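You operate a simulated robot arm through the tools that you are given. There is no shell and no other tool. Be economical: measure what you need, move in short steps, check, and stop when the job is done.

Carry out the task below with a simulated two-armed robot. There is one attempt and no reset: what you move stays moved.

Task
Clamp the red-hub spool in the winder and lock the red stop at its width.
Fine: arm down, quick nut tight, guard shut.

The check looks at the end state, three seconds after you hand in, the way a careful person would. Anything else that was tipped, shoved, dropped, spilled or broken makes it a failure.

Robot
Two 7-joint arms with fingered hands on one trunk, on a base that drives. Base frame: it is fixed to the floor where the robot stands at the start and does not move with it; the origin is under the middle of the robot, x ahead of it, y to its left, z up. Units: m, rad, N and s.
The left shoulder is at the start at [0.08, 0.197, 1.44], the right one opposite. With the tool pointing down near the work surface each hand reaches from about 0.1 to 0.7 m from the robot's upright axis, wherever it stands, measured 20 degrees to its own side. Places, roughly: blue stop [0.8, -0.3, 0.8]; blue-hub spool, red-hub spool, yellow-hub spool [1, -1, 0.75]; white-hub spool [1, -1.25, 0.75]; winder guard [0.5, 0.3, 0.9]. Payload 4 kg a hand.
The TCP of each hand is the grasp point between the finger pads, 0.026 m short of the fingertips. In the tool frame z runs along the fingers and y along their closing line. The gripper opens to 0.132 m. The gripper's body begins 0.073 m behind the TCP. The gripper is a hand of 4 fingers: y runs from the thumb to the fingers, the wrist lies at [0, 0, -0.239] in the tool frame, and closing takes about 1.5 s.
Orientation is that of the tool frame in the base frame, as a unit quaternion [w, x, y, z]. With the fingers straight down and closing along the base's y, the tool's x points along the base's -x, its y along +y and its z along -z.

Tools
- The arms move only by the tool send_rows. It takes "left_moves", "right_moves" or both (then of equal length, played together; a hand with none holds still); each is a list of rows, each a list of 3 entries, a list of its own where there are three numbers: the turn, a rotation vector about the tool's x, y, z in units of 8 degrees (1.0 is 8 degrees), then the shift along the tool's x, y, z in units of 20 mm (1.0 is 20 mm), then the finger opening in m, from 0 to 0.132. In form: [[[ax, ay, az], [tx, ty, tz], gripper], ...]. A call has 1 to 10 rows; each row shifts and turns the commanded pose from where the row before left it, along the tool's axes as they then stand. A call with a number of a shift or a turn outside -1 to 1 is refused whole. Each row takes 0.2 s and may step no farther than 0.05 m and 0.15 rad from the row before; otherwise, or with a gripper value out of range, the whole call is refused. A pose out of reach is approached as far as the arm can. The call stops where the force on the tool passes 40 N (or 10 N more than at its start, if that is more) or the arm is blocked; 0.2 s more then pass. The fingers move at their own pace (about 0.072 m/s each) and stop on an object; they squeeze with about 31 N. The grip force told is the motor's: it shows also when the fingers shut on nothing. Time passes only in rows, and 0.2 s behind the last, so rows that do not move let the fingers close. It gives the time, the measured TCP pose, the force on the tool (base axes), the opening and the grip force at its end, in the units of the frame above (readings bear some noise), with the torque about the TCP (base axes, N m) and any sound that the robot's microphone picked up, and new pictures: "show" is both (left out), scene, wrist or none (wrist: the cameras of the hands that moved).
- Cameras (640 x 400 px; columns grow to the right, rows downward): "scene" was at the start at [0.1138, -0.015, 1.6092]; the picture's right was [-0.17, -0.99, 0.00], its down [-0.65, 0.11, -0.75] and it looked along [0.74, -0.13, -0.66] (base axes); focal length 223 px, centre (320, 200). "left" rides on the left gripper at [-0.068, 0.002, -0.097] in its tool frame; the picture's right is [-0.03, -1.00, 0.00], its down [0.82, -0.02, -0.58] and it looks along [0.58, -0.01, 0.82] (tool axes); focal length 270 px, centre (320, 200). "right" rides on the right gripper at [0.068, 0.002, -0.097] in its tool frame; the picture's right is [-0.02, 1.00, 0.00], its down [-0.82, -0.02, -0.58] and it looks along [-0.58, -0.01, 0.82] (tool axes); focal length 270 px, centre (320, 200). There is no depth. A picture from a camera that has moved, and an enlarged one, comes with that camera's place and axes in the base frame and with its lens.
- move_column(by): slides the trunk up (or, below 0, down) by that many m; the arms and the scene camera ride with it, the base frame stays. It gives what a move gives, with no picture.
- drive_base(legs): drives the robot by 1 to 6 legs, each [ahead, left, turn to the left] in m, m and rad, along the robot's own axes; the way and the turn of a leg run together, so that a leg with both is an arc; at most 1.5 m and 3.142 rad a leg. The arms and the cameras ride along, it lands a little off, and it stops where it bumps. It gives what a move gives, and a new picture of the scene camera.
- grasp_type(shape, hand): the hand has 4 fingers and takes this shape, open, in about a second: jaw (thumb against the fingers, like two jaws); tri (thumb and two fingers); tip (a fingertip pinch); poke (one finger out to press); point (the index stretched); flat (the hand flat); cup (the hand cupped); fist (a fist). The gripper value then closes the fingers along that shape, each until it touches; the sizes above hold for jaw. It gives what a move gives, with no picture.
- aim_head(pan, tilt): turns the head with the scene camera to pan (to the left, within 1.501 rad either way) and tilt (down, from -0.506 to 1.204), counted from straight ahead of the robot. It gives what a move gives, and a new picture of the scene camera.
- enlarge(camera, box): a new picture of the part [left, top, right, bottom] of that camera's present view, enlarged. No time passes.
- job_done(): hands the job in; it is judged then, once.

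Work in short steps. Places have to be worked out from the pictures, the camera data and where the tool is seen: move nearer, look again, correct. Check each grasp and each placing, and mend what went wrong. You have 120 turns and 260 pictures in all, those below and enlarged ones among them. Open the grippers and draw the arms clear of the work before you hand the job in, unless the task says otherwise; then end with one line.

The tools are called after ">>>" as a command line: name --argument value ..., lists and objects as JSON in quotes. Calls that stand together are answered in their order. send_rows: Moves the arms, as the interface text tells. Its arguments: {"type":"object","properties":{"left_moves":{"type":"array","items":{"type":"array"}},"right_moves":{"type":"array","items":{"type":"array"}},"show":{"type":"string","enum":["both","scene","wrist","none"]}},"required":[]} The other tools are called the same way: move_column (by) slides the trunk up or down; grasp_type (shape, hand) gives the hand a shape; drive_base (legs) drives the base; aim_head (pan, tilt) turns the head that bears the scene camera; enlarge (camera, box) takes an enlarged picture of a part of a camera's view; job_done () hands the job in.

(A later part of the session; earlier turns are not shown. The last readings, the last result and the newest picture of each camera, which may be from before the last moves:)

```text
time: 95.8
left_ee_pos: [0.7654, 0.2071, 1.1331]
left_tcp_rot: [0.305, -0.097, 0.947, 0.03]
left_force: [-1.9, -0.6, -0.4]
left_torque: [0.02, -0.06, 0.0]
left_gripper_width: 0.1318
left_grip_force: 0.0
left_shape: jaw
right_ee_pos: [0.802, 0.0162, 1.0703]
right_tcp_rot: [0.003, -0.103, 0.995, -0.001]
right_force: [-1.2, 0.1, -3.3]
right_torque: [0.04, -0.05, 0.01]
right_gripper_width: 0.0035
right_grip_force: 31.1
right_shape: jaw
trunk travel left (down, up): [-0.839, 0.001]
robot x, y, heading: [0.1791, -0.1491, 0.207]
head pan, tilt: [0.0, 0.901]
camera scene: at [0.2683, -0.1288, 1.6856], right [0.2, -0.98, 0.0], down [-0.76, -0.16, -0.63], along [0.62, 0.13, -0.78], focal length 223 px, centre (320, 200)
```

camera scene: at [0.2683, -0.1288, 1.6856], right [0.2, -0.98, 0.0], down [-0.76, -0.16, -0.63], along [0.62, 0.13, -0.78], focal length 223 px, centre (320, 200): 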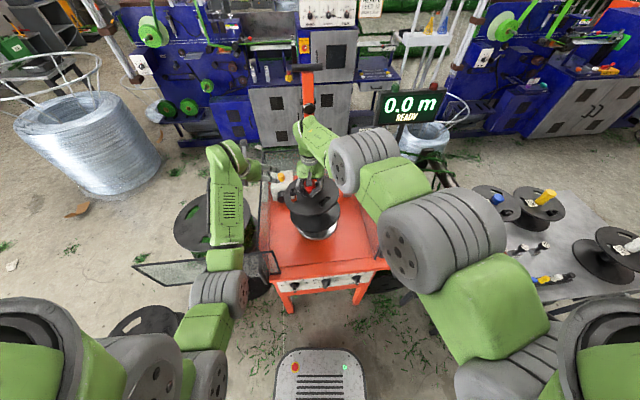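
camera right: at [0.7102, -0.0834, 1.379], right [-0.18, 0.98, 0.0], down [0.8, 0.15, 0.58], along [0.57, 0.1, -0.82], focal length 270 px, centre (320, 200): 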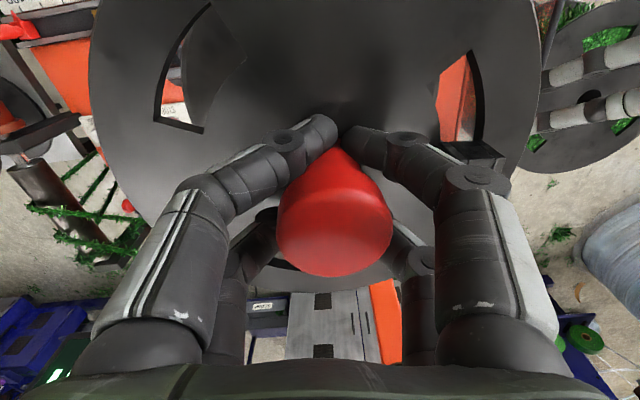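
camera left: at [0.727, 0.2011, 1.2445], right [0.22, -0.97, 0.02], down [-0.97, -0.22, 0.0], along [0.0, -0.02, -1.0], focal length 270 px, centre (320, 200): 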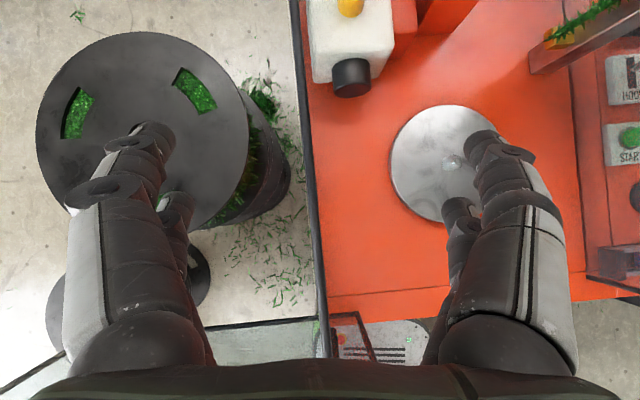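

Readings seem to be still settling; I wait one still row and re-read.

>>> send_rows --right_moves '[[[0, 0, 0], [0, 0, 0], 0.0], [[0, 0, 0], [0, 0, 0], 0.0], [[0, 0, 0], [0, 0, 0], 0.0]]' --show "wrist"

>>> enlarge --camera "left" --box '[320, 20, 640, 220]'

```text
time: 96.6
left_ee_pos: [0.7718, 0.2087, 1.1291]
left_tcp_rot: [0.303, -0.097, 0.948, 0.029]
left_force: [-0.3, -0.4, -0.2]
left_torque: [-0.03, -0.03, -0.01]
left_gripper_width: 0.1321
left_grip_force: 0.1
left_shape: jaw
right_ee_pos: [0.8076, 0.0164, 1.0681]
right_tcp_rot: [-0.002, -0.103, 0.995, -0.001]
right_force: [-0.1, 0.2, -3.7]
right_torque: [0.05, 0.01, -0.02]
right_gripper_width: 0.0036
right_grip_force: 31.3
right_shape: jaw
trunk travel left (down, up): [-0.839, 0.001]
robot x, y, heading: [0.1769, -0.1445, 0.21]
head pan, tilt: [0.0, 0.901]
camera right: at [0.7401, 0.005, 1.1631], right [-0.18, 0.98, 0.0], down [0.8, 0.15, 0.58], along [0.57, 0.1, -0.82], focal length 270 px, centre (320, 200)
```

right: 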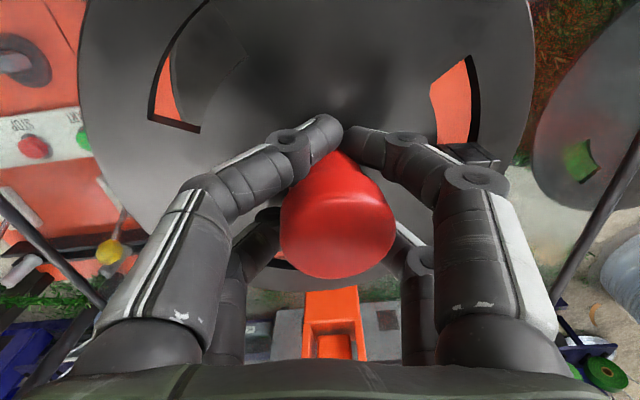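

```text
2.00 times, centred on (480, 120) of left
camera zoom: at [0.77, 0.2099, 1.2476], right [0.22, -0.97, 0.02], down [-0.97, -0.22, 0.0], along [0.0, -0.02, -1.0], focal length 541 px, centre (0, 360)
```

zoom: 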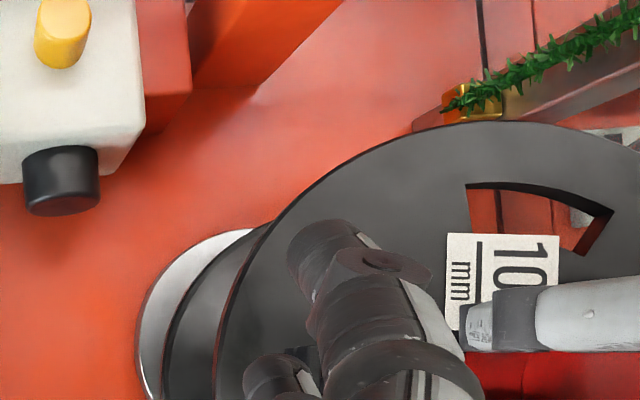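

Label reads "10_ mm" → 100. I check alignment from the scene camera, tight zoom.

>>> enlarge --camera "scene" --box '[270, 170, 360, 245]'

>>> enlarge --camera "left" --box '[370, 60, 640, 240]'

```text
5.33 times, centred on (315, 208) of scene
camera zoom: at [0.2776, -0.1269, 1.6849], right [0.2, -0.98, 0.0], down [-0.77, -0.16, -0.62], along [0.61, 0.13, -0.78], focal length 1190 px, centre (347, 160)
```

zoom: 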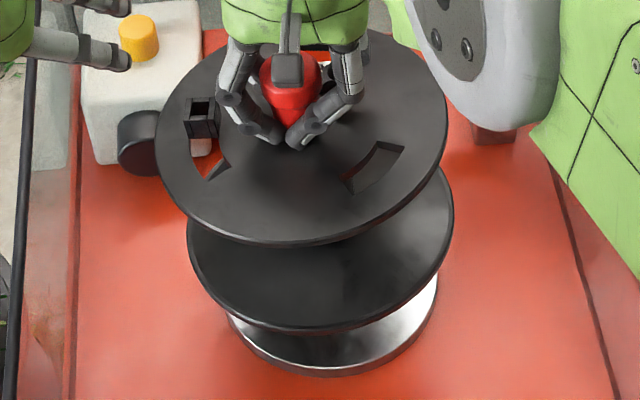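

```text
2.22 times, centred on (505, 150) of left
camera zoom: at [0.77, 0.2099, 1.2476], right [0.22, -0.97, 0.02], down [-0.97, -0.22, 0.0], along [0.0, -0.02, -1.0], focal length 601 px, centre (-91, 311)
```

zoom: 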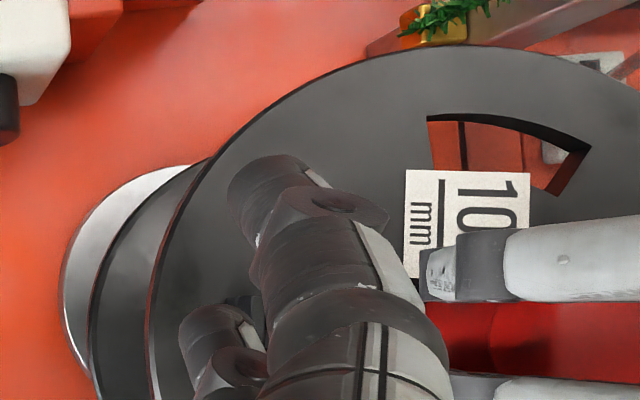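

Scene zoom shows the spool leaning ~6° (top to the left) and its foot ~8 mm left/8 mm near of the spindle. I correct the tilt and shift, then recheck.

>>> send_rows --right_moves '[[[-0.35, 0, 0], [0, 0, 0], 0.0], [[-0.35, 0, 0], [0, 0, 0], 0.0], [[0, 0, 0], [-0.19, -0.52, 0.2], 0.0], [[0, 0, 0], [-0.19, -0.52, 0.2], 0.0], [[0, 0, 0], [0, 0, 1], 0.0], [[0, 0, 0], [0, 0, 1], 0.0], [[0, 0, 0], [0, 0, 0], 0.0]]' --show "wrist"

>>> enlarge --camera "scene" --box '[270, 170, 360, 245]'

```text
time: 98.2
left_ee_pos: [0.7769, 0.2094, 1.1271]
left_tcp_rot: [0.3, -0.098, 0.948, 0.031]
left_force: [0.7, -0.2, -0.7]
left_torque: [0.01, 0.0, 0.01]
left_gripper_width: 0.1319
left_grip_force: 0.1
left_shape: jaw
right_ee_pos: [0.8282, 0.0075, 1.0123]
right_tcp_rot: [-0.009, -0.102, 0.994, 0.047]
right_force: [1.1, -0.4, -4.0]
right_torque: [-0.01, -0.03, 0.0]
right_gripper_width: 0.0034
right_grip_force: 30.7
right_shape: jaw
right hand out of reach, approached as far as the arm can: row 1, 2
trunk travel left (down, up): [-0.839, 0.001]
robot x, y, heading: [0.1759, -0.1456, 0.209]
head pan, tilt: [0.0, 0.901]
camera right: at [0.7638, -0.0137, 1.1085], right [-0.18, 0.98, 0.09], down [0.82, 0.09, 0.57], along [0.55, 0.18, -0.82], focal length 270 px, centre (320, 200)
```

right: 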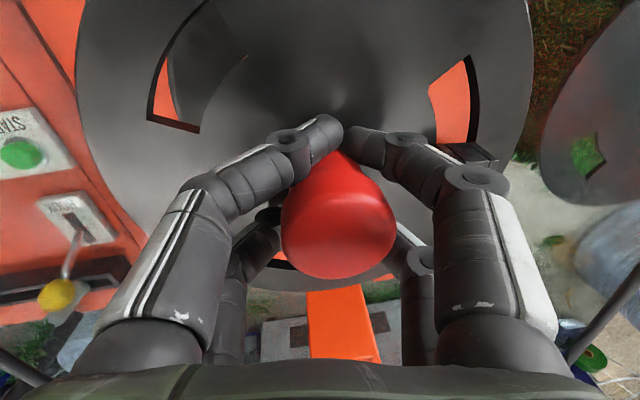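

```text
5.33 times, centred on (315, 208) of scene
camera zoom: at [0.2845, -0.1255, 1.6844], right [0.2, -0.98, 0.0], down [-0.77, -0.16, -0.62], along [0.61, 0.13, -0.78], focal length 1190 px, centre (347, 160)
```

zoom: 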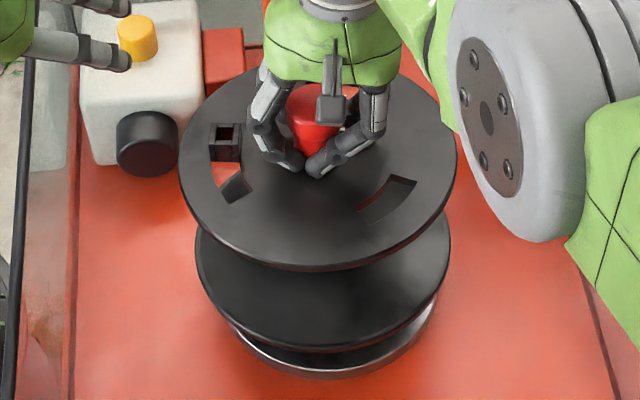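

Tilt is now corrected. The foot needs ~4 mm right and ~3 mm ahead; I apply this and descend 3.6 cm vertically.

>>> send_rows --right_moves '[[[0, 0, 0], [-0.15, -0.22, 0], 0.0], [[0, 0, 0], [0, -0.06, 0.6], 0.0], [[0, 0, 0], [0, -0.06, 0.6], 0.0], [[0, 0, 0], [0, -0.06, 0.6], 0.0], [[0, 0, 0], [0, 0, 0], 0.0]]' --show "none"

>>> enlarge --camera "scene" --box '[270, 170, 360, 245]'

>>> enlarge --camera "left" --box '[320, 40, 640, 240]'

```text
time: 99.4
left_ee_pos: [0.7745, 0.2078, 1.1274]
left_tcp_rot: [0.301, -0.098, 0.948, 0.03]
left_force: [0.3, 0.7, 0.4]
left_torque: [-0.01, 0.01, 0.0]
left_gripper_width: 0.132
left_grip_force: 0.0
left_shape: jaw
right_ee_pos: [0.8214, -0.0008, 0.982]
right_tcp_rot: [-0.006, -0.102, 0.994, 0.048]
right_force: [-2.2, -0.3, 4.4]
right_torque: [0.06, 0.12, 0.01]
right_gripper_width: 0.0035
right_grip_force: 30.4
right_shape: jaw
right hand out of reach, approached as far as the arm can: row 3
trunk travel left (down, up): [-0.839, 0.001]
robot x, y, heading: [0.1803, -0.1454, 0.208]
head pan, tilt: [0.0, 0.901]
```

```text
5.33 times, centred on (315, 208) of scene
camera zoom: at [0.2822, -0.1262, 1.6847], right [0.2, -0.98, 0.0], down [-0.77, -0.16, -0.62], along [0.61, 0.13, -0.78], focal length 1190 px, centre (347, 160)
```

zoom: 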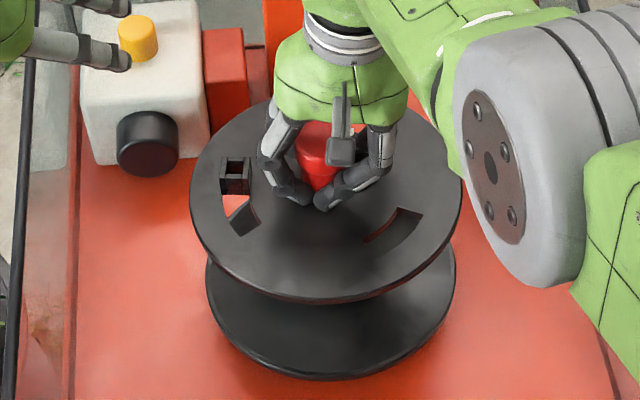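

```text
2.00 times, centred on (480, 140) of left
camera zoom: at [0.7735, 0.2104, 1.2458], right [0.22, -0.97, 0.02], down [-0.97, -0.22, 0.0], along [0.0, -0.02, -1.0], focal length 541 px, centre (0, 320)
```

zoom: 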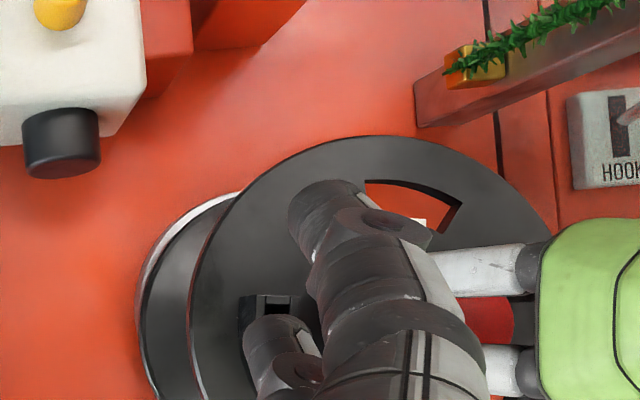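

Force shows the spool now rests on the pin tip, about 1 cm short in x because of reach. I lift slightly, pull back 3 cm, retreat the left hand, then drive 4 cm closer.

>>> send_rows --right_moves '[[[0, 0, 0], [0, 0.08, -0.8], 0.0], [[0, 0, 0], [0.75, 0, 0], 0.0], [[0, 0, 0], [0.75, 0, 0], 0.0], [[0, 0, 0], [0, 0, 0], 0.0], [[0, 0, 0], [0, 0, 0], 0.0], [[0, 0, 0], [0, 0, 0], 0.0]]' --left_moves '[[[0, 0, 0], [-0.4, 0, -0.8], 0.132], [[0, 0, 0], [1, 0, -0.7], 0.132], [[0, 0, 0], [1, 0, -0.7], 0.132], [[0, 0, 0], [1, 0, -0.7], 0.132], [[0, 0, 0], [1, 0, -0.7], 0.132], [[0, 0, 0], [0, 0, 0], 0.132]]' --show "none"

>>> drive_base --legs '[[0.045, 0, 0]]'

>>> send_rows --right_moves '[[[0, 0, 0], [0, 0, 0], 0.0], [[0, 0, 0], [0, 0, 0], 0.0], [[0, 0, 0], [0, 0, 0], 0.0], [[0, 0, 0], [0, 0, 0], 0.0], [[0, 0, 0], [0, 0, 0], 0.0], [[0, 0, 0], [0, 0, 0], 0.0]]' --show "scene"

>>> enlarge --camera "scene" --box '[270, 180, 360, 255]'

```text
time: 100.8
left_ee_pos: [0.6773, 0.1876, 1.1447]
left_tcp_rot: [0.3, -0.098, 0.948, 0.03]
left_force: [0.7, 0.2, 0.0]
left_torque: [-0.01, -0.01, 0.01]
left_gripper_width: 0.1319
left_grip_force: 0.0
left_shape: jaw
right_ee_pos: [0.8067, 0.0001, 0.9951]
right_tcp_rot: [-0.008, -0.103, 0.994, 0.043]
right_force: [-0.3, 0.0, -4.1]
right_torque: [-0.01, -0.02, 0.0]
right_gripper_width: 0.0034
right_grip_force: 30.7
right_shape: jaw
right hand out of reach, approached as far as the arm can: row 2, 3
trunk travel left (down, up): [-0.839, 0.001]
robot x, y, heading: [0.1787, -0.1475, 0.206]
head pan, tilt: [0.0, 0.901]
```

```text
time: 101.7
left_ee_pos: [0.7139, 0.1948, 1.1482]
left_tcp_rot: [0.305, -0.098, 0.947, 0.03]
left_force: [-0.8, -0.8, -0.2]
left_torque: [-0.01, -0.04, -0.02]
left_gripper_width: 0.1322
left_grip_force: 0.0
left_shape: jaw
right_ee_pos: [0.845, 0.0081, 0.9995]
right_tcp_rot: [-0.005, -0.102, 0.994, 0.044]
right_force: [-0.9, -0.1, -3.5]
right_torque: [0.0, -0.06, 0.02]
right_gripper_width: 0.0035
right_grip_force: 30.9
right_shape: jaw
trunk travel left (down, up): [-0.839, 0.001]
robot x, y, heading: [0.2239, -0.1349, 0.207]
head pan, tilt: [0.0, 0.901]
camera scene: at [0.3137, -0.1194, 1.6855], right [0.2, -0.98, 0.0], down [-0.76, -0.16, -0.63], along [0.61, 0.13, -0.78], focal length 223 px, centre (320, 200)
```

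scene: 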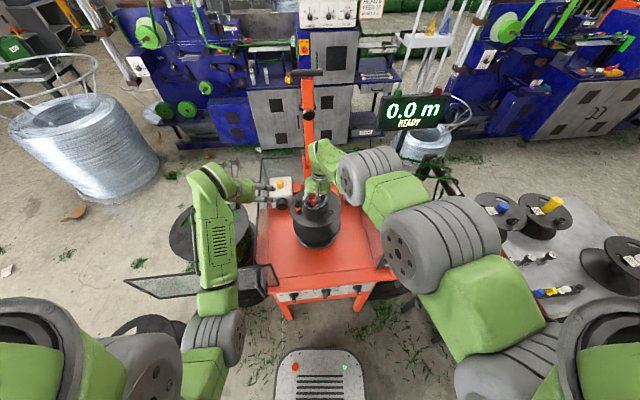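

```text
time: 103.1
left_ee_pos: [0.7209, 0.1964, 1.145]
left_tcp_rot: [0.3, -0.099, 0.948, 0.031]
left_force: [-0.7, -0.5, 0.4]
left_torque: [-0.01, -0.04, -0.02]
left_gripper_width: 0.132
left_grip_force: 0.1
left_shape: jaw
right_ee_pos: [0.8508, 0.008, 0.9957]
right_tcp_rot: [-0.008, -0.103, 0.994, 0.045]
right_force: [-0.3, 0.2, -3.8]
right_torque: [-0.03, -0.02, 0.01]
right_gripper_width: 0.0038
right_grip_force: 30.7
right_shape: jaw
trunk travel left (down, up): [-0.839, 0.001]
robot x, y, heading: [0.2218, -0.1362, 0.205]
head pan, tilt: [0.0, 0.901]
camera scene: at [0.3254, -0.117, 1.6846], right [0.2, -0.98, 0.0], down [-0.77, -0.16, -0.62], along [0.61, 0.13, -0.78], focal length 223 px, centre (320, 200)
```

scene: 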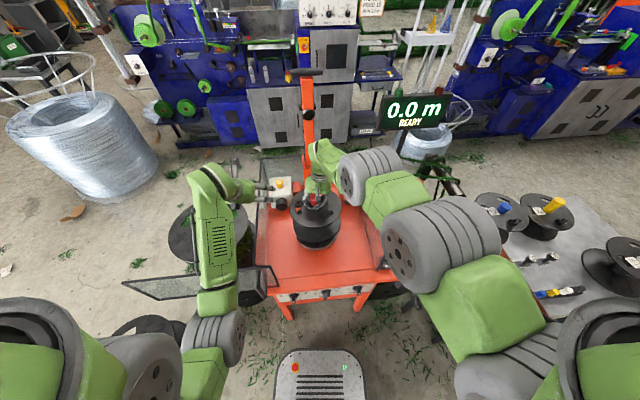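

```text
5.33 times, centred on (315, 218) of scene
camera zoom: at [0.3254, -0.117, 1.6846], right [0.2, -0.98, 0.0], down [-0.77, -0.16, -0.62], along [0.61, 0.13, -0.78], focal length 1190 px, centre (347, 107)
```

zoom: 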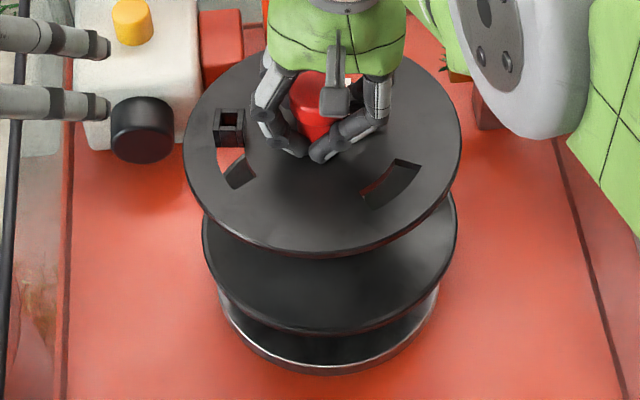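

The foot is laterally aligned but ~19 mm too far ahead; slight residual tilt 2.5°. Correct both, then check.

>>> send_rows --right_moves '[[[-0.3, 0, 0], [0, 0, 0], 0.0], [[0, 0, 0], [0.95, -0.25, 0], 0.0], [[0, 0, 0], [0, 0, 0], 0.0], [[0, 0, 0], [0, 0, 0], 0.0]]' --show "none"

>>> enlarge --camera "scene" --box '[270, 180, 360, 255]'

```text
time: 104.1
left_ee_pos: [0.7223, 0.1971, 1.1433]
left_tcp_rot: [0.301, -0.097, 0.948, 0.03]
left_force: [-0.1, 0.4, -0.8]
left_torque: [0.01, 0.01, 0.0]
left_gripper_width: 0.1319
left_grip_force: 0.1
left_shape: jaw
right_ee_pos: [0.8518, 0.0096, 0.9968]
right_tcp_rot: [-0.012, -0.103, 0.994, 0.046]
right_force: [0.1, 0.2, -4.4]
right_torque: [0.02, -0.02, 0.01]
right_gripper_width: 0.0035
right_grip_force: 31.5
right_shape: jaw
right hand out of reach, approached as far as the arm can: row 2
trunk travel left (down, up): [-0.839, 0.001]
robot x, y, heading: [0.2205, -0.1357, 0.206]
head pan, tilt: [0.0, 0.901]
```

```text
5.33 times, centred on (315, 218) of scene
camera zoom: at [0.3285, -0.1163, 1.6844], right [0.2, -0.98, 0.0], down [-0.77, -0.16, -0.62], along [0.61, 0.13, -0.78], focal length 1190 px, centre (347, 107)
```

zoom: 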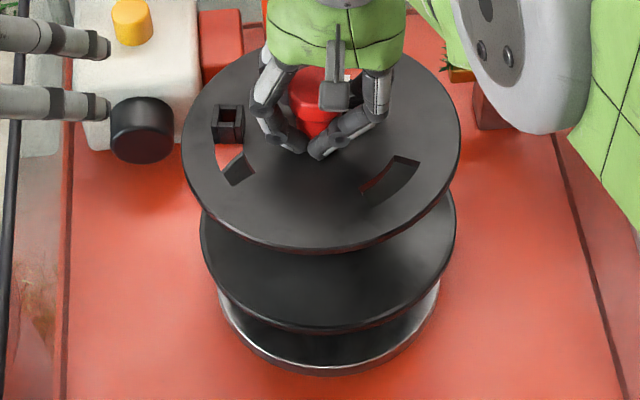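

The arm refuses that pose (joint limit, apparently from the tilt). I undo the small tilt and retry the backward shift.

>>> send_rows --right_moves '[[[0.3, 0, 0], [0, 0, 0], 0.0], [[0, 0, 0], [0.5, 0, 0], 0.0], [[0, 0, 0], [0.5, 0, 0], 0.0], [[0, 0, 0], [0, 0, 0], 0.0]]' --show "none"

>>> enlarge --camera "scene" --box '[270, 180, 360, 255]'

```text
time: 105.1
left_ee_pos: [0.7227, 0.1973, 1.1437]
left_tcp_rot: [0.3, -0.098, 0.948, 0.03]
left_force: [-0.8, 0.3, -0.5]
left_torque: [-0.01, 0.03, 0.03]
left_gripper_width: 0.132
left_grip_force: 0.1
left_shape: jaw
right_ee_pos: [0.8469, 0.0147, 0.9919]
right_tcp_rot: [-0.009, -0.103, 0.994, 0.043]
right_force: [0.2, 0.1, -3.7]
right_torque: [0.01, -0.01, -0.02]
right_gripper_width: 0.0034
right_grip_force: 31.0
right_shape: jaw
right hand out of reach, approached as far as the arm can: row 2, 3
trunk travel left (down, up): [-0.839, 0.001]
robot x, y, heading: [0.2209, -0.1406, 0.202]
head pan, tilt: [0.0, 0.901]
```

```text
5.33 times, centred on (315, 218) of scene
camera zoom: at [0.3277, -0.1165, 1.6844], right [0.2, -0.98, 0.0], down [-0.77, -0.16, -0.62], along [0.61, 0.13, -0.78], focal length 1190 px, centre (347, 107)
```

zoom: 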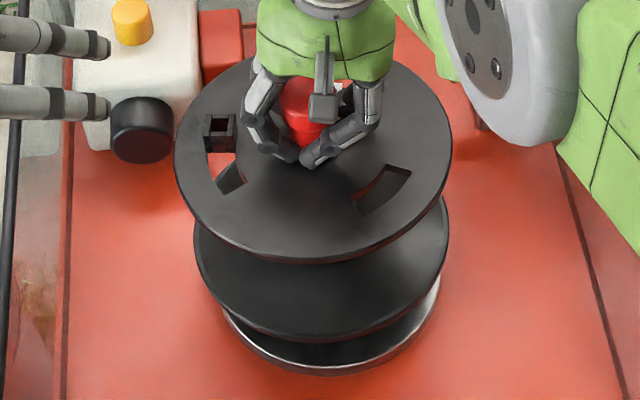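

Undo the tilt (the spool's slight lean is tolerable once the pin is in the bore), then shift back.

>>> send_rows --right_moves '[[[0.35, 0, 0], [0, 0, 0], 0.0], [[0.35, 0, 0], [0, 0, 0], 0.0], [[0, 0, 0], [0.35, 0.1, 0], 0.0], [[0, 0, 0], [0.35, 0.1, 0], 0.0], [[0, 0, 0], [0, 0, 0], 0.0], [[0, 0, 0], [0, 0, 0], 0.0]]' --show "none"

>>> enlarge --camera "scene" --box '[270, 180, 360, 255]'

```text
time: 106.5
left_ee_pos: [0.7233, 0.1968, 1.1433]
left_tcp_rot: [0.3, -0.098, 0.949, 0.029]
left_force: [-0.5, 0.4, 0.2]
left_torque: [0.0, 0.0, 0.01]
left_gripper_width: 0.1318
left_grip_force: 0.1
left_shape: jaw
right_ee_pos: [0.8369, 0.0171, 0.9889]
right_tcp_rot: [-0.005, -0.103, 0.995, -0.006]
right_force: [-0.2, 0.1, -4.7]
right_torque: [0.03, -0.01, -0.01]
right_gripper_width: 0.0034
right_grip_force: 30.8
right_shape: jaw
right hand out of reach, approached as far as the arm can: row 4
trunk travel left (down, up): [-0.839, 0.001]
robot x, y, heading: [0.226, -0.1369, 0.209]
head pan, tilt: [0.0, 0.901]
```

```text
5.33 times, centred on (315, 218) of scene
camera zoom: at [0.3279, -0.1165, 1.6844], right [0.2, -0.98, 0.0], down [-0.77, -0.16, -0.62], along [0.61, 0.13, -0.78], focal length 1190 px, centre (347, 107)
```

zoom: 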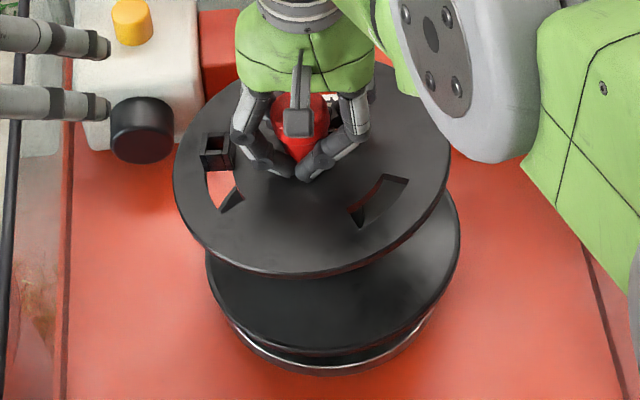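

The limit comes from reaching across the body. I'll lift 3 cm, then alternately shift the hand right and drive the base left in 5 cm steps so the target lies on the right arm's side.

>>> send_rows --right_moves '[[[0, 0, 0], [0, 0, -0.75], 0.0], [[0, 0, 0], [0, 0, -0.75], 0.0], [[0, 0, 0], [0, -0.8, 0], 0.0], [[0, 0, 0], [0, -0.8, 0], 0.0], [[0, 0, 0], [0, -0.8, 0], 0.0]]' --show "none"

>>> drive_base --legs '[[0, 0.06, 0]]'

>>> send_rows --right_moves '[[[0, 0, 0], [0, 0, 0], 0.0], [[0, 0, 0], [0, -0.8, 0], 0.0], [[0, 0, 0], [0, -0.8, 0], 0.0], [[0, 0, 0], [0, -0.8, 0], 0.0]]' --show "none"

>>> drive_base --legs '[[0, 0.06, 0]]'

>>> send_rows --right_moves '[[[0, 0, 0], [0, 0, 0], 0.0], [[0, 0, 0], [0, 0, 0], 0.0], [[0, 0, 0], [0, 0, 0], 0.0], [[0, 0, 0], [0, 0, 0], 0.0], [[0, 0, 0], [0, 0, 0], 0.0]]' --show "scene"

>>> enlarge --camera "scene" --box '[280, 180, 370, 255]'

```text
time: 107.7
left_ee_pos: [0.7223, 0.1971, 1.144]
left_tcp_rot: [0.299, -0.098, 0.949, 0.03]
left_force: [0.3, 0.2, -0.5]
left_torque: [0.0, -0.03, 0.02]
left_gripper_width: 0.1321
left_grip_force: 0.1
left_shape: jaw
right_ee_pos: [0.8656, -0.0179, 1.0148]
right_tcp_rot: [-0.006, -0.102, 0.995, -0.005]
right_force: [-0.1, 0.2, -4.2]
right_torque: [0.04, -0.01, 0.0]
right_gripper_width: 0.0034
right_grip_force: 30.9
right_shape: jaw
right hand out of reach, approached as far as the arm can: row 1, 2, 3, 4, 5
trunk travel left (down, up): [-0.839, 0.001]
robot x, y, heading: [0.2188, -0.1393, 0.202]
head pan, tilt: [0.0, 0.901]
```

```text
time: 108.7
left_ee_pos: [0.714, 0.2427, 1.1468]
left_tcp_rot: [0.3, -0.096, 0.949, 0.035]
left_force: [-0.2, -0.8, 0.1]
left_torque: [0.06, 0.0, 0.03]
left_gripper_width: 0.1319
left_grip_force: 0.1
left_shape: jaw
right_ee_pos: [0.8569, 0.0292, 1.0149]
right_tcp_rot: [-0.007, -0.102, 0.995, -0.001]
right_force: [-0.1, -1.4, -4.1]
right_torque: [0.1, -0.03, 0.02]
right_gripper_width: 0.0034
right_grip_force: 30.9
right_shape: jaw
trunk travel left (down, up): [-0.839, 0.001]
robot x, y, heading: [0.2107, -0.0802, 0.201]
head pan, tilt: [0.0, 0.901]
camera scene: at [0.3192, -0.0756, 1.6844], right [0.2, -0.98, -0.01], down [-0.77, -0.15, -0.62], along [0.61, 0.13, -0.78], focal length 223 px, centre (320, 200)
```

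scene: 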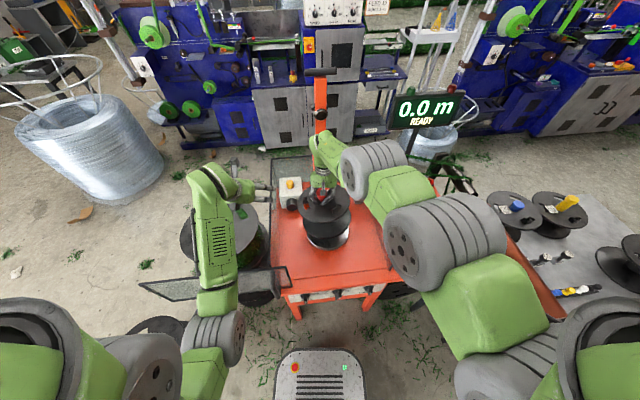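

```text
time: 109.7
left_ee_pos: [0.7107, 0.2551, 1.1434]
left_tcp_rot: [0.3, -0.096, 0.949, 0.028]
left_force: [0.8, -0.6, 0.3]
left_torque: [0.0, 0.03, -0.02]
left_gripper_width: 0.132
left_grip_force: 0.0
left_shape: jaw
right_ee_pos: [0.8722, -0.0002, 1.0124]
right_tcp_rot: [-0.007, -0.101, 0.995, -0.006]
right_force: [0.3, -0.2, -3.8]
right_torque: [0.03, -0.03, 0.02]
right_gripper_width: 0.0034
right_grip_force: 30.8
right_shape: jaw
right hand out of reach, approached as far as the arm can: row 2, 3, 4
trunk travel left (down, up): [-0.839, 0.001]
robot x, y, heading: [0.2057, -0.0826, 0.203]
head pan, tilt: [0.0, 0.901]
```

```text
time: 110.6
left_ee_pos: [0.7012, 0.3008, 1.1458]
left_tcp_rot: [0.3, -0.094, 0.949, 0.035]
left_force: [0.2, -0.7, 0.1]
left_torque: [0.08, 0.0, 0.06]
left_gripper_width: 0.1316
left_grip_force: 0.1
left_shape: jaw
right_ee_pos: [0.8633, 0.0446, 1.0103]
right_tcp_rot: [-0.008, -0.1, 0.995, -0.001]
right_force: [0.1, -2.2, -5.2]
right_torque: [0.07, -0.01, 0.01]
right_gripper_width: 0.0034
right_grip_force: 30.8
right_shape: jaw
trunk travel left (down, up): [-0.839, 0.001]
robot x, y, heading: [0.195, -0.0219, 0.2]
head pan, tilt: [0.0, 0.901]
camera scene: at [0.3073, -0.0171, 1.6844], right [0.2, -0.98, -0.01], down [-0.77, -0.15, -0.62], along [0.61, 0.13, -0.78], focal length 223 px, centre (320, 200)
```

scene: 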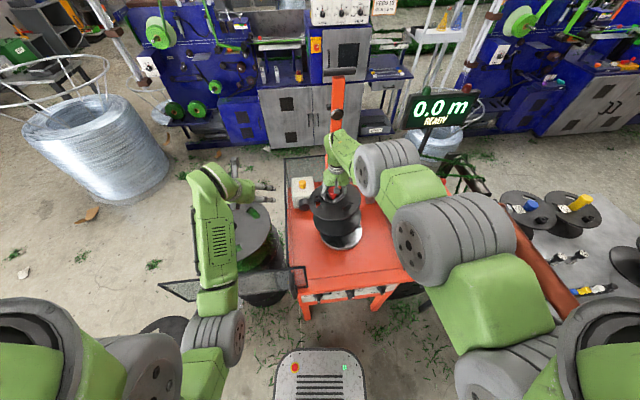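

```text
time: 111.8
left_ee_pos: [0.6992, 0.3135, 1.144]
left_tcp_rot: [0.301, -0.096, 0.948, 0.027]
left_force: [-0.4, -0.1, -0.2]
left_torque: [0.0, -0.02, -0.03]
left_gripper_width: 0.1318
left_grip_force: 0.1
left_shape: jaw
right_ee_pos: [0.8622, 0.0557, 1.0113]
right_tcp_rot: [-0.007, -0.1, 0.995, -0.008]
right_force: [0.4, 0.0, -4.6]
right_torque: [0.03, -0.01, 0.01]
right_gripper_width: 0.0035
right_grip_force: 30.8
right_shape: jaw
trunk travel left (down, up): [-0.839, 0.001]
robot x, y, heading: [0.1949, -0.0217, 0.201]
head pan, tilt: [0.0, 0.901]
camera scene: at [0.3034, 0.0022, 1.6844], right [0.2, -0.98, 0.0], down [-0.77, -0.16, -0.62], along [0.61, 0.12, -0.78], focal length 223 px, centre (320, 200)
```

scene: 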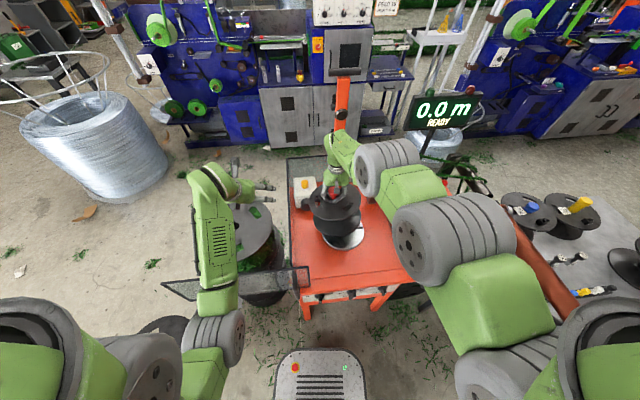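

```text
5.33 times, centred on (325, 218) of scene
camera zoom: at [0.3034, 0.0022, 1.6844], right [0.2, -0.98, 0.0], down [-0.77, -0.16, -0.62], along [0.61, 0.12, -0.78], focal length 1190 px, centre (293, 107)
```

zoom: 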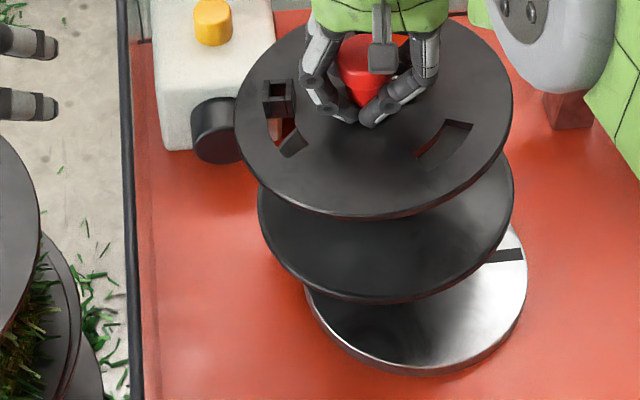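

Now the target lies to the right of the robot's axis (ahead 0.63, right 0.10). I move the hand to it.

>>> send_rows --right_moves '[[[0, 0, 0], [0.67, -0.76, 0], 0.0], [[0, 0, 0], [0.67, -0.76, 0], 0.0], [[0, 0, 0], [0.67, -0.76, 0], 0.0], [[0, 0, 0], [0, 0, 0], 0.0]]' --show "none"

>>> enlarge --camera "scene" --box '[280, 180, 370, 255]'

```text
time: 112.8
left_ee_pos: [0.7004, 0.3111, 1.144]
left_tcp_rot: [0.301, -0.095, 0.948, 0.03]
left_force: [0.7, 0.7, 0.4]
left_torque: [-0.03, 0.0, -0.03]
left_gripper_width: 0.1319
left_grip_force: 0.1
left_shape: jaw
right_ee_pos: [0.8723, 0.0204, 0.9985]
right_tcp_rot: [-0.008, -0.101, 0.995, -0.007]
right_force: [-0.6, 0.2, -3.8]
right_torque: [0.0, 0.03, 0.01]
right_gripper_width: 0.0032
right_grip_force: 30.9
right_shape: jaw
right hand out of reach, approached as far as the arm can: row 1, 2, 3
trunk travel left (down, up): [-0.839, 0.001]
robot x, y, heading: [0.1995, -0.0191, 0.203]
head pan, tilt: [0.0, 0.901]
```

```text
5.33 times, centred on (325, 218) of scene
camera zoom: at [0.304, -0.0007, 1.6844], right [0.2, -0.98, 0.0], down [-0.77, -0.16, -0.62], along [0.61, 0.12, -0.78], focal length 1190 px, centre (293, 107)
```

zoom: 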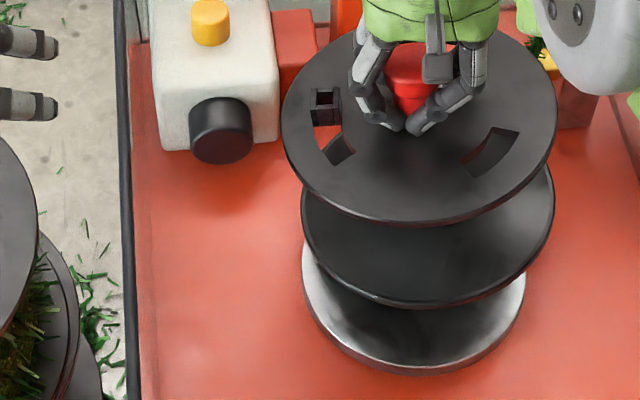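

Still jammed by some joint limit (elbow drifted outward). I try yawing the tool 16° counter-clockwise and moving back.

>>> send_rows --right_moves '[[[0, 0, -1], [0, 0, 0], 0.0], [[0, 0, -1], [0, 0, 0], 0.0], [[0, 0, 0], [0.5, 0, 0], 0.0], [[0, 0, 0], [0.5, 0, 0], 0.0], [[0, 0, 0], [0, 0, 0], 0.0]]' --show "none"

```text
time: 114.0
left_ee_pos: [0.6995, 0.3115, 1.1446]
left_tcp_rot: [0.301, -0.095, 0.948, 0.029]
left_force: [-0.1, -0.7, -0.1]
left_torque: [0.03, -0.03, 0.02]
left_gripper_width: 0.1319
left_grip_force: 0.0
left_shape: jaw
right_ee_pos: [0.872, 0.0187, 0.9999]
right_tcp_rot: [-0.008, -0.237, 0.971, -0.006]
right_force: [-0.1, 0.3, -4.1]
right_torque: [0.02, -0.05, -0.03]
right_gripper_width: 0.0033
right_grip_force: 31.1
right_shape: jaw
right hand out of reach, approached as far as the arm can: row 3, 4
trunk travel left (down, up): [-0.839, 0.001]
robot x, y, heading: [0.2002, -0.0204, 0.199]
head pan, tilt: [0.0, 0.901]
```

Yaw isn't the limit. I test a small forward pitch (5°) together with the backward move to see if wrist pitch is what limits.

>>> send_rows --right_moves '[[[0, -0.6, 0], [0, 0, 0], 0.0], [[0, 0, 0], [0.5, 0, 0], 0.0], [[0, 0, 0], [0, 0, 0], 0.0]]' --show "none"

```text
time: 114.8
left_ee_pos: [0.6992, 0.3106, 1.1436]
left_tcp_rot: [0.302, -0.095, 0.948, 0.028]
left_force: [0.0, 0.7, 0.1]
left_torque: [0.03, 0.02, -0.03]
left_gripper_width: 0.1319
left_grip_force: 0.0
left_shape: jaw
right_ee_pos: [0.8884, 0.0231, 0.9904]
right_tcp_rot: [0.032, -0.238, 0.971, 0.004]
right_force: [0.2, -0.8, -4.0]
right_torque: [0.01, -0.03, 0.03]
right_gripper_width: 0.0032
right_grip_force: 31.2
right_shape: jaw
right hand out of reach, approached as far as the arm can: row 1, 2
trunk travel left (down, up): [-0.839, 0.001]
robot x, y, heading: [0.1986, -0.0183, 0.195]
head pan, tilt: [0.0, 0.901]
```

I test moving straight up to see the response.

>>> send_rows --right_moves '[[[0, 0.6, 0], [0, 0, 0], 0.0], [[0, 0, 0], [0, 0, -1], 0.0], [[0, 0, 0], [0, 0, -1], 0.0], [[0, 0, 0], [0, 0, -1], 0.0], [[0, 0, 0], [0, 0, -1], 0.0], [[0, 0, 0], [0, 0, 0], 0.0]]' --show "scene"

```text
time: 116.2
left_ee_pos: [0.6993, 0.3124, 1.1438]
left_tcp_rot: [0.3, -0.095, 0.949, 0.028]
left_force: [-0.8, 0.7, -0.4]
left_torque: [0.02, 0.01, -0.01]
left_gripper_width: 0.1318
left_grip_force: 0.1
left_shape: jaw
right_ee_pos: [0.89, 0.0236, 1.069]
right_tcp_rot: [-0.008, -0.238, 0.971, -0.005]
right_force: [0.2, 0.2, -4.6]
right_torque: [0.05, -0.01, 0.03]
right_gripper_width: 0.0032
right_grip_force: 30.8
right_shape: jaw
trunk travel left (down, up): [-0.839, 0.001]
robot x, y, heading: [0.1975, -0.0204, 0.2]
head pan, tilt: [0.0, 0.901]
camera scene: at [0.3037, -0.0001, 1.6844], right [0.2, -0.98, 0.0], down [-0.77, -0.16, -0.62], along [0.61, 0.12, -0.78], focal length 223 px, centre (320, 200)
```

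scene: 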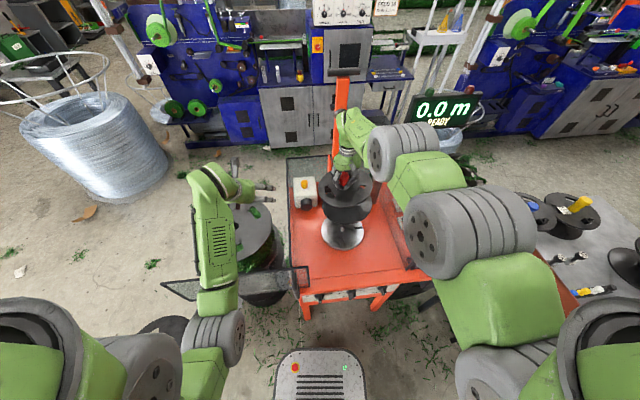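

Moving up worked and freed it. At this height I undo the yaw and move back toward the target.

>>> send_rows --right_moves '[[[0, 0, 1], [0, 0, 0], 0.0], [[0, 0, 1], [0, 0, 0], 0.0], [[0, 0, 0], [0.75, 0, 0], 0.0], [[0, 0, 0], [0.75, 0, 0], 0.0], [[0, 0, 0], [0.75, 0, 0], 0.0], [[0, 0, 0], [0.75, 0, 0], 0.0], [[0, 0, 0], [0, 0, 0], 0.0]]' --show "none"

```text
time: 117.8
left_ee_pos: [0.6998, 0.3114, 1.1437]
left_tcp_rot: [0.3, -0.095, 0.949, 0.029]
left_force: [-0.6, -0.3, 0.0]
left_torque: [0.01, 0.01, 0.03]
left_gripper_width: 0.1319
left_grip_force: 0.0
left_shape: jaw
right_ee_pos: [0.889, 0.0243, 1.0692]
right_tcp_rot: [-0.008, -0.1, 0.995, -0.007]
right_force: [0.0, 0.6, -4.6]
right_torque: [0.09, -0.07, 0.02]
right_gripper_width: 0.0032
right_grip_force: 30.9
right_shape: jaw
right hand out of reach, approached as far as the arm can: row 3, 4, 5, 6
trunk travel left (down, up): [-0.839, 0.001]
robot x, y, heading: [0.196, -0.0201, 0.197]
head pan, tilt: [0.0, 0.901]
```

Backward is still refused. I raise another 10 cm, go right 10 cm, and try back from there.

>>> send_rows --right_moves '[[[0, 0, 0], [0, 0, -1], 0.0], [[0, 0, 0], [0, 0, -1], 0.0], [[0, 0, 0], [0, 0, -1], 0.0], [[0, 0, 0], [0, 0, -1], 0.0], [[0, 0, 0], [0, 0, -1], 0.0], [[0, 0, 0], [0, 0, -1], 0.0], [[0, 0, 0], [1, 0, 0], 0.0], [[0, 0, 0], [1, 0, 0], 0.0], [[0, 0, 0], [1, 0, 0], 0.0]]' --show "scene"

```text
time: 119.8
left_ee_pos: [0.6993, 0.3119, 1.1446]
left_tcp_rot: [0.301, -0.096, 0.949, 0.029]
left_force: [0.8, -0.3, -0.3]
left_torque: [0.02, -0.01, 0.02]
left_gripper_width: 0.1322
left_grip_force: 0.0
left_shape: jaw
right_ee_pos: [0.8981, 0.0384, 1.19]
right_tcp_rot: [-0.008, -0.099, 0.995, -0.007]
right_force: [0.6, 0.2, -4.8]
right_torque: [0.0, -0.02, 0.0]
right_gripper_width: 0.0027
right_grip_force: 30.9
right_shape: jaw
right hand out of reach, approached as far as the arm can: row 1, 3, 7, 8, 9
trunk travel left (down, up): [-0.839, 0.001]
robot x, y, heading: [0.1953, -0.0219, 0.205]
head pan, tilt: [0.0, 0.901]
camera scene: at [0.3036, 0.0003, 1.6844], right [0.2, -0.98, 0.0], down [-0.77, -0.16, -0.62], along [0.61, 0.12, -0.78], focal length 223 px, centre (320, 200)
```

scene: 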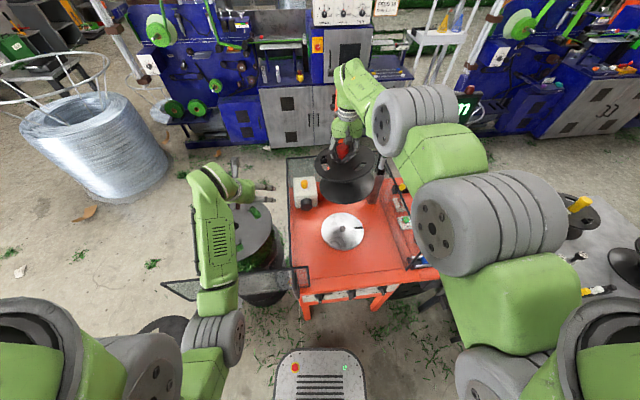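

The elbow has drifted high. I'll back the base 0.2 m, then bring the hand right and back to a home-like posture to reset the elbow.

>>> send_rows --right_moves '[[[0, 0, 0], [0, 0, -1], 0.0], [[0, 0, 0], [0, 0, -1], 0.0]]' --show "none"

>>> drive_base --legs '[[-0.22, 0, 0]]'

>>> send_rows --right_moves '[[[0, 0, 0], [0, -1, 0], 0.0], [[0, 0, 0], [0, -1, 0], 0.0], [[0, 0, 0], [0, -1, 0], 0.0], [[0, 0, 0], [0, -1, 0], 0.0], [[0, 0, 0], [0, -1, 0], 0.0], [[0, 0, 0], [0, -1, 0], 0.0], [[0, 0, 0], [0, -1, 0], 0.0], [[0, 0, 0], [0, -1, 0], 0.0], [[0, 0, 0], [0, -1, 0], 0.0], [[0, 0, 0], [0, -1, 0], 0.0]]' --show "scene"

```text
time: 120.4
left_ee_pos: [0.701, 0.311, 1.1441]
left_tcp_rot: [0.301, -0.095, 0.949, 0.029]
left_force: [-1.0, -0.6, -0.5]
left_torque: [0.03, 0.01, 0.02]
left_gripper_width: 0.1318
left_grip_force: 0.1
left_shape: jaw
right_ee_pos: [0.8967, 0.0372, 1.2298]
right_tcp_rot: [-0.007, -0.101, 0.995, -0.007]
right_force: [0.4, -0.1, -5.0]
right_torque: [0.07, -0.03, 0.01]
right_gripper_width: 0.0029
right_grip_force: 30.9
right_shape: jaw
trunk travel left (down, up): [-0.839, 0.001]
robot x, y, heading: [0.1981, -0.0189, 0.202]
head pan, tilt: [0.0, 0.901]
```

```text
time: 122.1
left_ee_pos: [0.4864, 0.2696, 1.1403]
left_tcp_rot: [0.298, -0.096, 0.949, 0.029]
left_force: [-0.2, -0.6, 0.0]
left_torque: [-0.03, 0.01, 0.0]
left_gripper_width: 0.1319
left_grip_force: 0.2
left_shape: jaw
right_ee_pos: [0.6867, -0.0041, 1.2265]
right_tcp_rot: [-0.01, -0.101, 0.995, -0.007]
right_force: [0.1, 0.8, -3.9]
right_torque: [0.02, 0.0, 0.01]
right_gripper_width: 0.0028
right_grip_force: 30.9
right_shape: jaw
trunk travel left (down, up): [-0.839, 0.001]
robot x, y, heading: [-0.0184, -0.0639, 0.201]
head pan, tilt: [0.0, 0.901]
camera scene: at [0.0946, -0.0425, 1.6838], right [0.2, -0.98, 0.0], down [-0.77, -0.16, -0.62], along [0.6, 0.12, -0.79], focal length 223 px, centre (320, 200)
```

scene: 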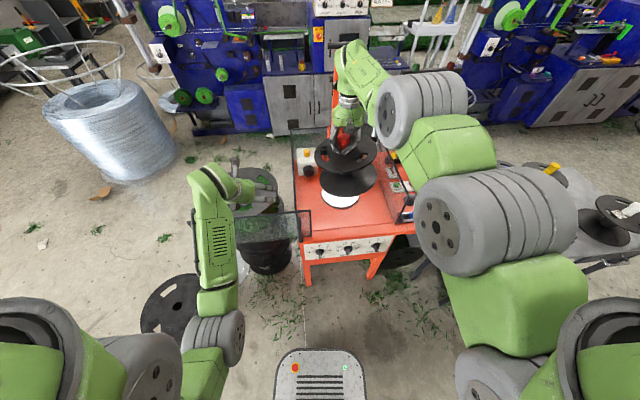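

```text
time: 124.3
left_ee_pos: [0.4827, 0.2671, 1.144]
left_tcp_rot: [0.3, -0.097, 0.948, 0.03]
left_force: [-0.8, -1.2, -0.3]
left_torque: [0.0, -0.01, 0.0]
left_gripper_width: 0.1319
left_grip_force: 0.1
left_shape: jaw
right_ee_pos: [0.7295, -0.2008, 1.2318]
right_tcp_rot: [-0.007, -0.101, 0.995, -0.006]
right_force: [0.0, -0.4, -4.3]
right_torque: [0.02, -0.03, -0.02]
right_gripper_width: 0.0028
right_grip_force: 31.3
right_shape: jaw
right hand out of reach, approached as far as the arm can: row 2, 4
trunk travel left (down, up): [-0.839, 0.001]
robot x, y, heading: [-0.0173, -0.0663, 0.205]
head pan, tilt: [0.0, 0.901]
camera scene: at [0.0881, -0.0455, 1.6844], right [0.2, -0.98, 0.0], down [-0.77, -0.16, -0.62], along [0.61, 0.13, -0.78], focal length 223 px, centre (320, 200)
```

scene: 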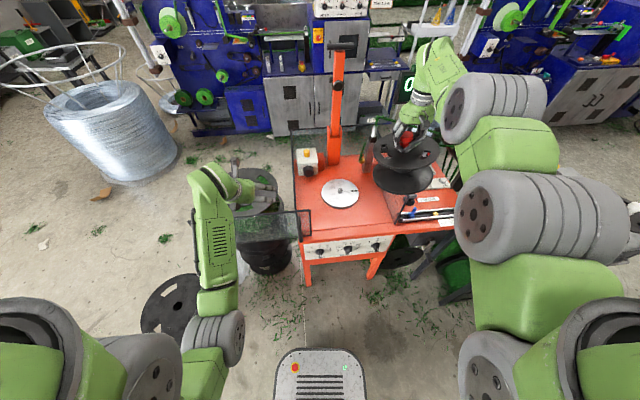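

Now retract the hand toward the robot.

>>> send_rows --right_moves '[[[0, 0, 0], [1, 0, 0], 0.0], [[0, 0, 0], [1, 0, 0], 0.0], [[0, 0, 0], [1, 0, 0], 0.0], [[0, 0, 0], [1, 0, 0], 0.0], [[0, 0, 0], [1, 0, 0], 0.0]]' --show "none"

```text
time: 125.5
left_ee_pos: [0.482, 0.2676, 1.1456]
left_tcp_rot: [0.301, -0.097, 0.948, 0.03]
left_force: [0.9, 0.0, -0.4]
left_torque: [-0.02, -0.02, 0.0]
left_gripper_width: 0.1319
left_grip_force: 0.1
left_shape: jaw
right_ee_pos: [0.7245, -0.2019, 1.2332]
right_tcp_rot: [-0.01, -0.101, 0.995, -0.007]
right_force: [0.3, 0.6, -4.5]
right_torque: [0.03, -0.02, -0.04]
right_gripper_width: 0.0031
right_grip_force: 31.2
right_shape: jaw
right hand out of reach, approached as far as the arm can: row 1, 2, 3, 4, 5
trunk travel left (down, up): [-0.839, 0.001]
robot x, y, heading: [-0.0166, -0.0654, 0.199]
head pan, tilt: [0.0, 0.901]
```

I try lowering the elbow by yawing the hand outward (clockwise) 40° and then retracting.

>>> send_rows --right_moves '[[[0, 0, 1], [0, 0, 0], 0.0], [[0, 0, 1], [0, 0, 0], 0.0], [[0, 0, 1], [0, 0, 0], 0.0], [[0, 0, 1], [0, 0, 0], 0.0], [[0, 0, 1], [0, 0, 0], 0.0], [[0, 0, 0], [0.76, -0.64, 0], 0.0], [[0, 0, 0], [0.76, -0.64, 0], 0.0], [[0, 0, 0], [0.76, -0.64, 0], 0.0]]' --show "scene"

```text
time: 127.3
left_ee_pos: [0.4828, 0.2686, 1.1439]
left_tcp_rot: [0.3, -0.097, 0.949, 0.029]
left_force: [-0.1, 0.0, -0.2]
left_torque: [-0.01, 0.0, 0.01]
left_gripper_width: 0.1319
left_grip_force: 0.1
left_shape: jaw
right_ee_pos: [0.7251, -0.2014, 1.2313]
right_tcp_rot: [-0.006, 0.246, 0.969, -0.01]
right_force: [0.4, 0.4, -4.6]
right_torque: [0.01, -0.03, -0.02]
right_gripper_width: 0.0029
right_grip_force: 30.6
right_shape: jaw
right hand out of reach, approached as far as the arm can: row 6, 7, 8
trunk travel left (down, up): [-0.839, 0.001]
robot x, y, heading: [-0.0156, -0.0642, 0.206]
head pan, tilt: [0.0, 0.901]
camera scene: at [0.0871, -0.0444, 1.6844], right [0.2, -0.98, 0.0], down [-0.77, -0.16, -0.62], along [0.61, 0.13, -0.78], focal length 223 px, centre (320, 200)
```

scene: 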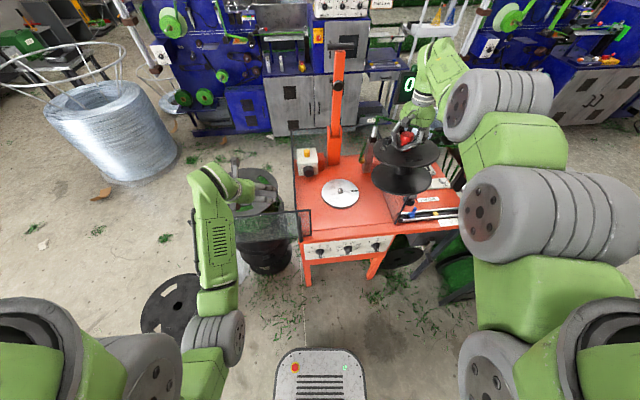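

Analysis of the jammed points suggests the elbow passed through straight into its small hyper-extension range. I extend outward beyond reach again and come back in, to flip it to the proper branch.

>>> send_rows --right_moves '[[[0, 0, 0], [-0.76, 0.64, 0], 0.0], [[0, 0, 0], [-0.76, 0.64, 0], 0.0], [[0, 0, 0], [-0.76, 0.64, 0], 0.0], [[0, 0, 0], [0.76, -0.64, 0], 0.0], [[0, 0, 0], [0.76, -0.64, 0], 0.0], [[0, 0, 0], [0.76, -0.64, 0], 0.0], [[0, 0, 0], [0.76, -0.64, 0], 0.0], [[0, 0, 0], [0.76, -0.64, 0], 0.0]]' --show "none"

```text
time: 129.1
left_ee_pos: [0.4821, 0.2687, 1.1449]
left_tcp_rot: [0.301, -0.096, 0.948, 0.029]
left_force: [-0.7, -0.3, 0.0]
left_torque: [0.0, 0.0, 0.0]
left_gripper_width: 0.1319
left_grip_force: 0.0
left_shape: jaw
right_ee_pos: [0.7241, -0.2039, 1.2354]
right_tcp_rot: [-0.006, 0.245, 0.969, -0.01]
right_force: [-0.2, 0.2, -4.3]
right_torque: [0.04, -0.04, -0.01]
right_gripper_width: 0.0027
right_grip_force: 31.0
right_shape: jaw
right hand out of reach, approached as far as the arm can: row 2, 3, 4, 5, 6, 7, 8
trunk travel left (down, up): [-0.839, 0.001]
robot x, y, heading: [-0.0156, -0.063, 0.206]
head pan, tilt: [0.0, 0.901]
```

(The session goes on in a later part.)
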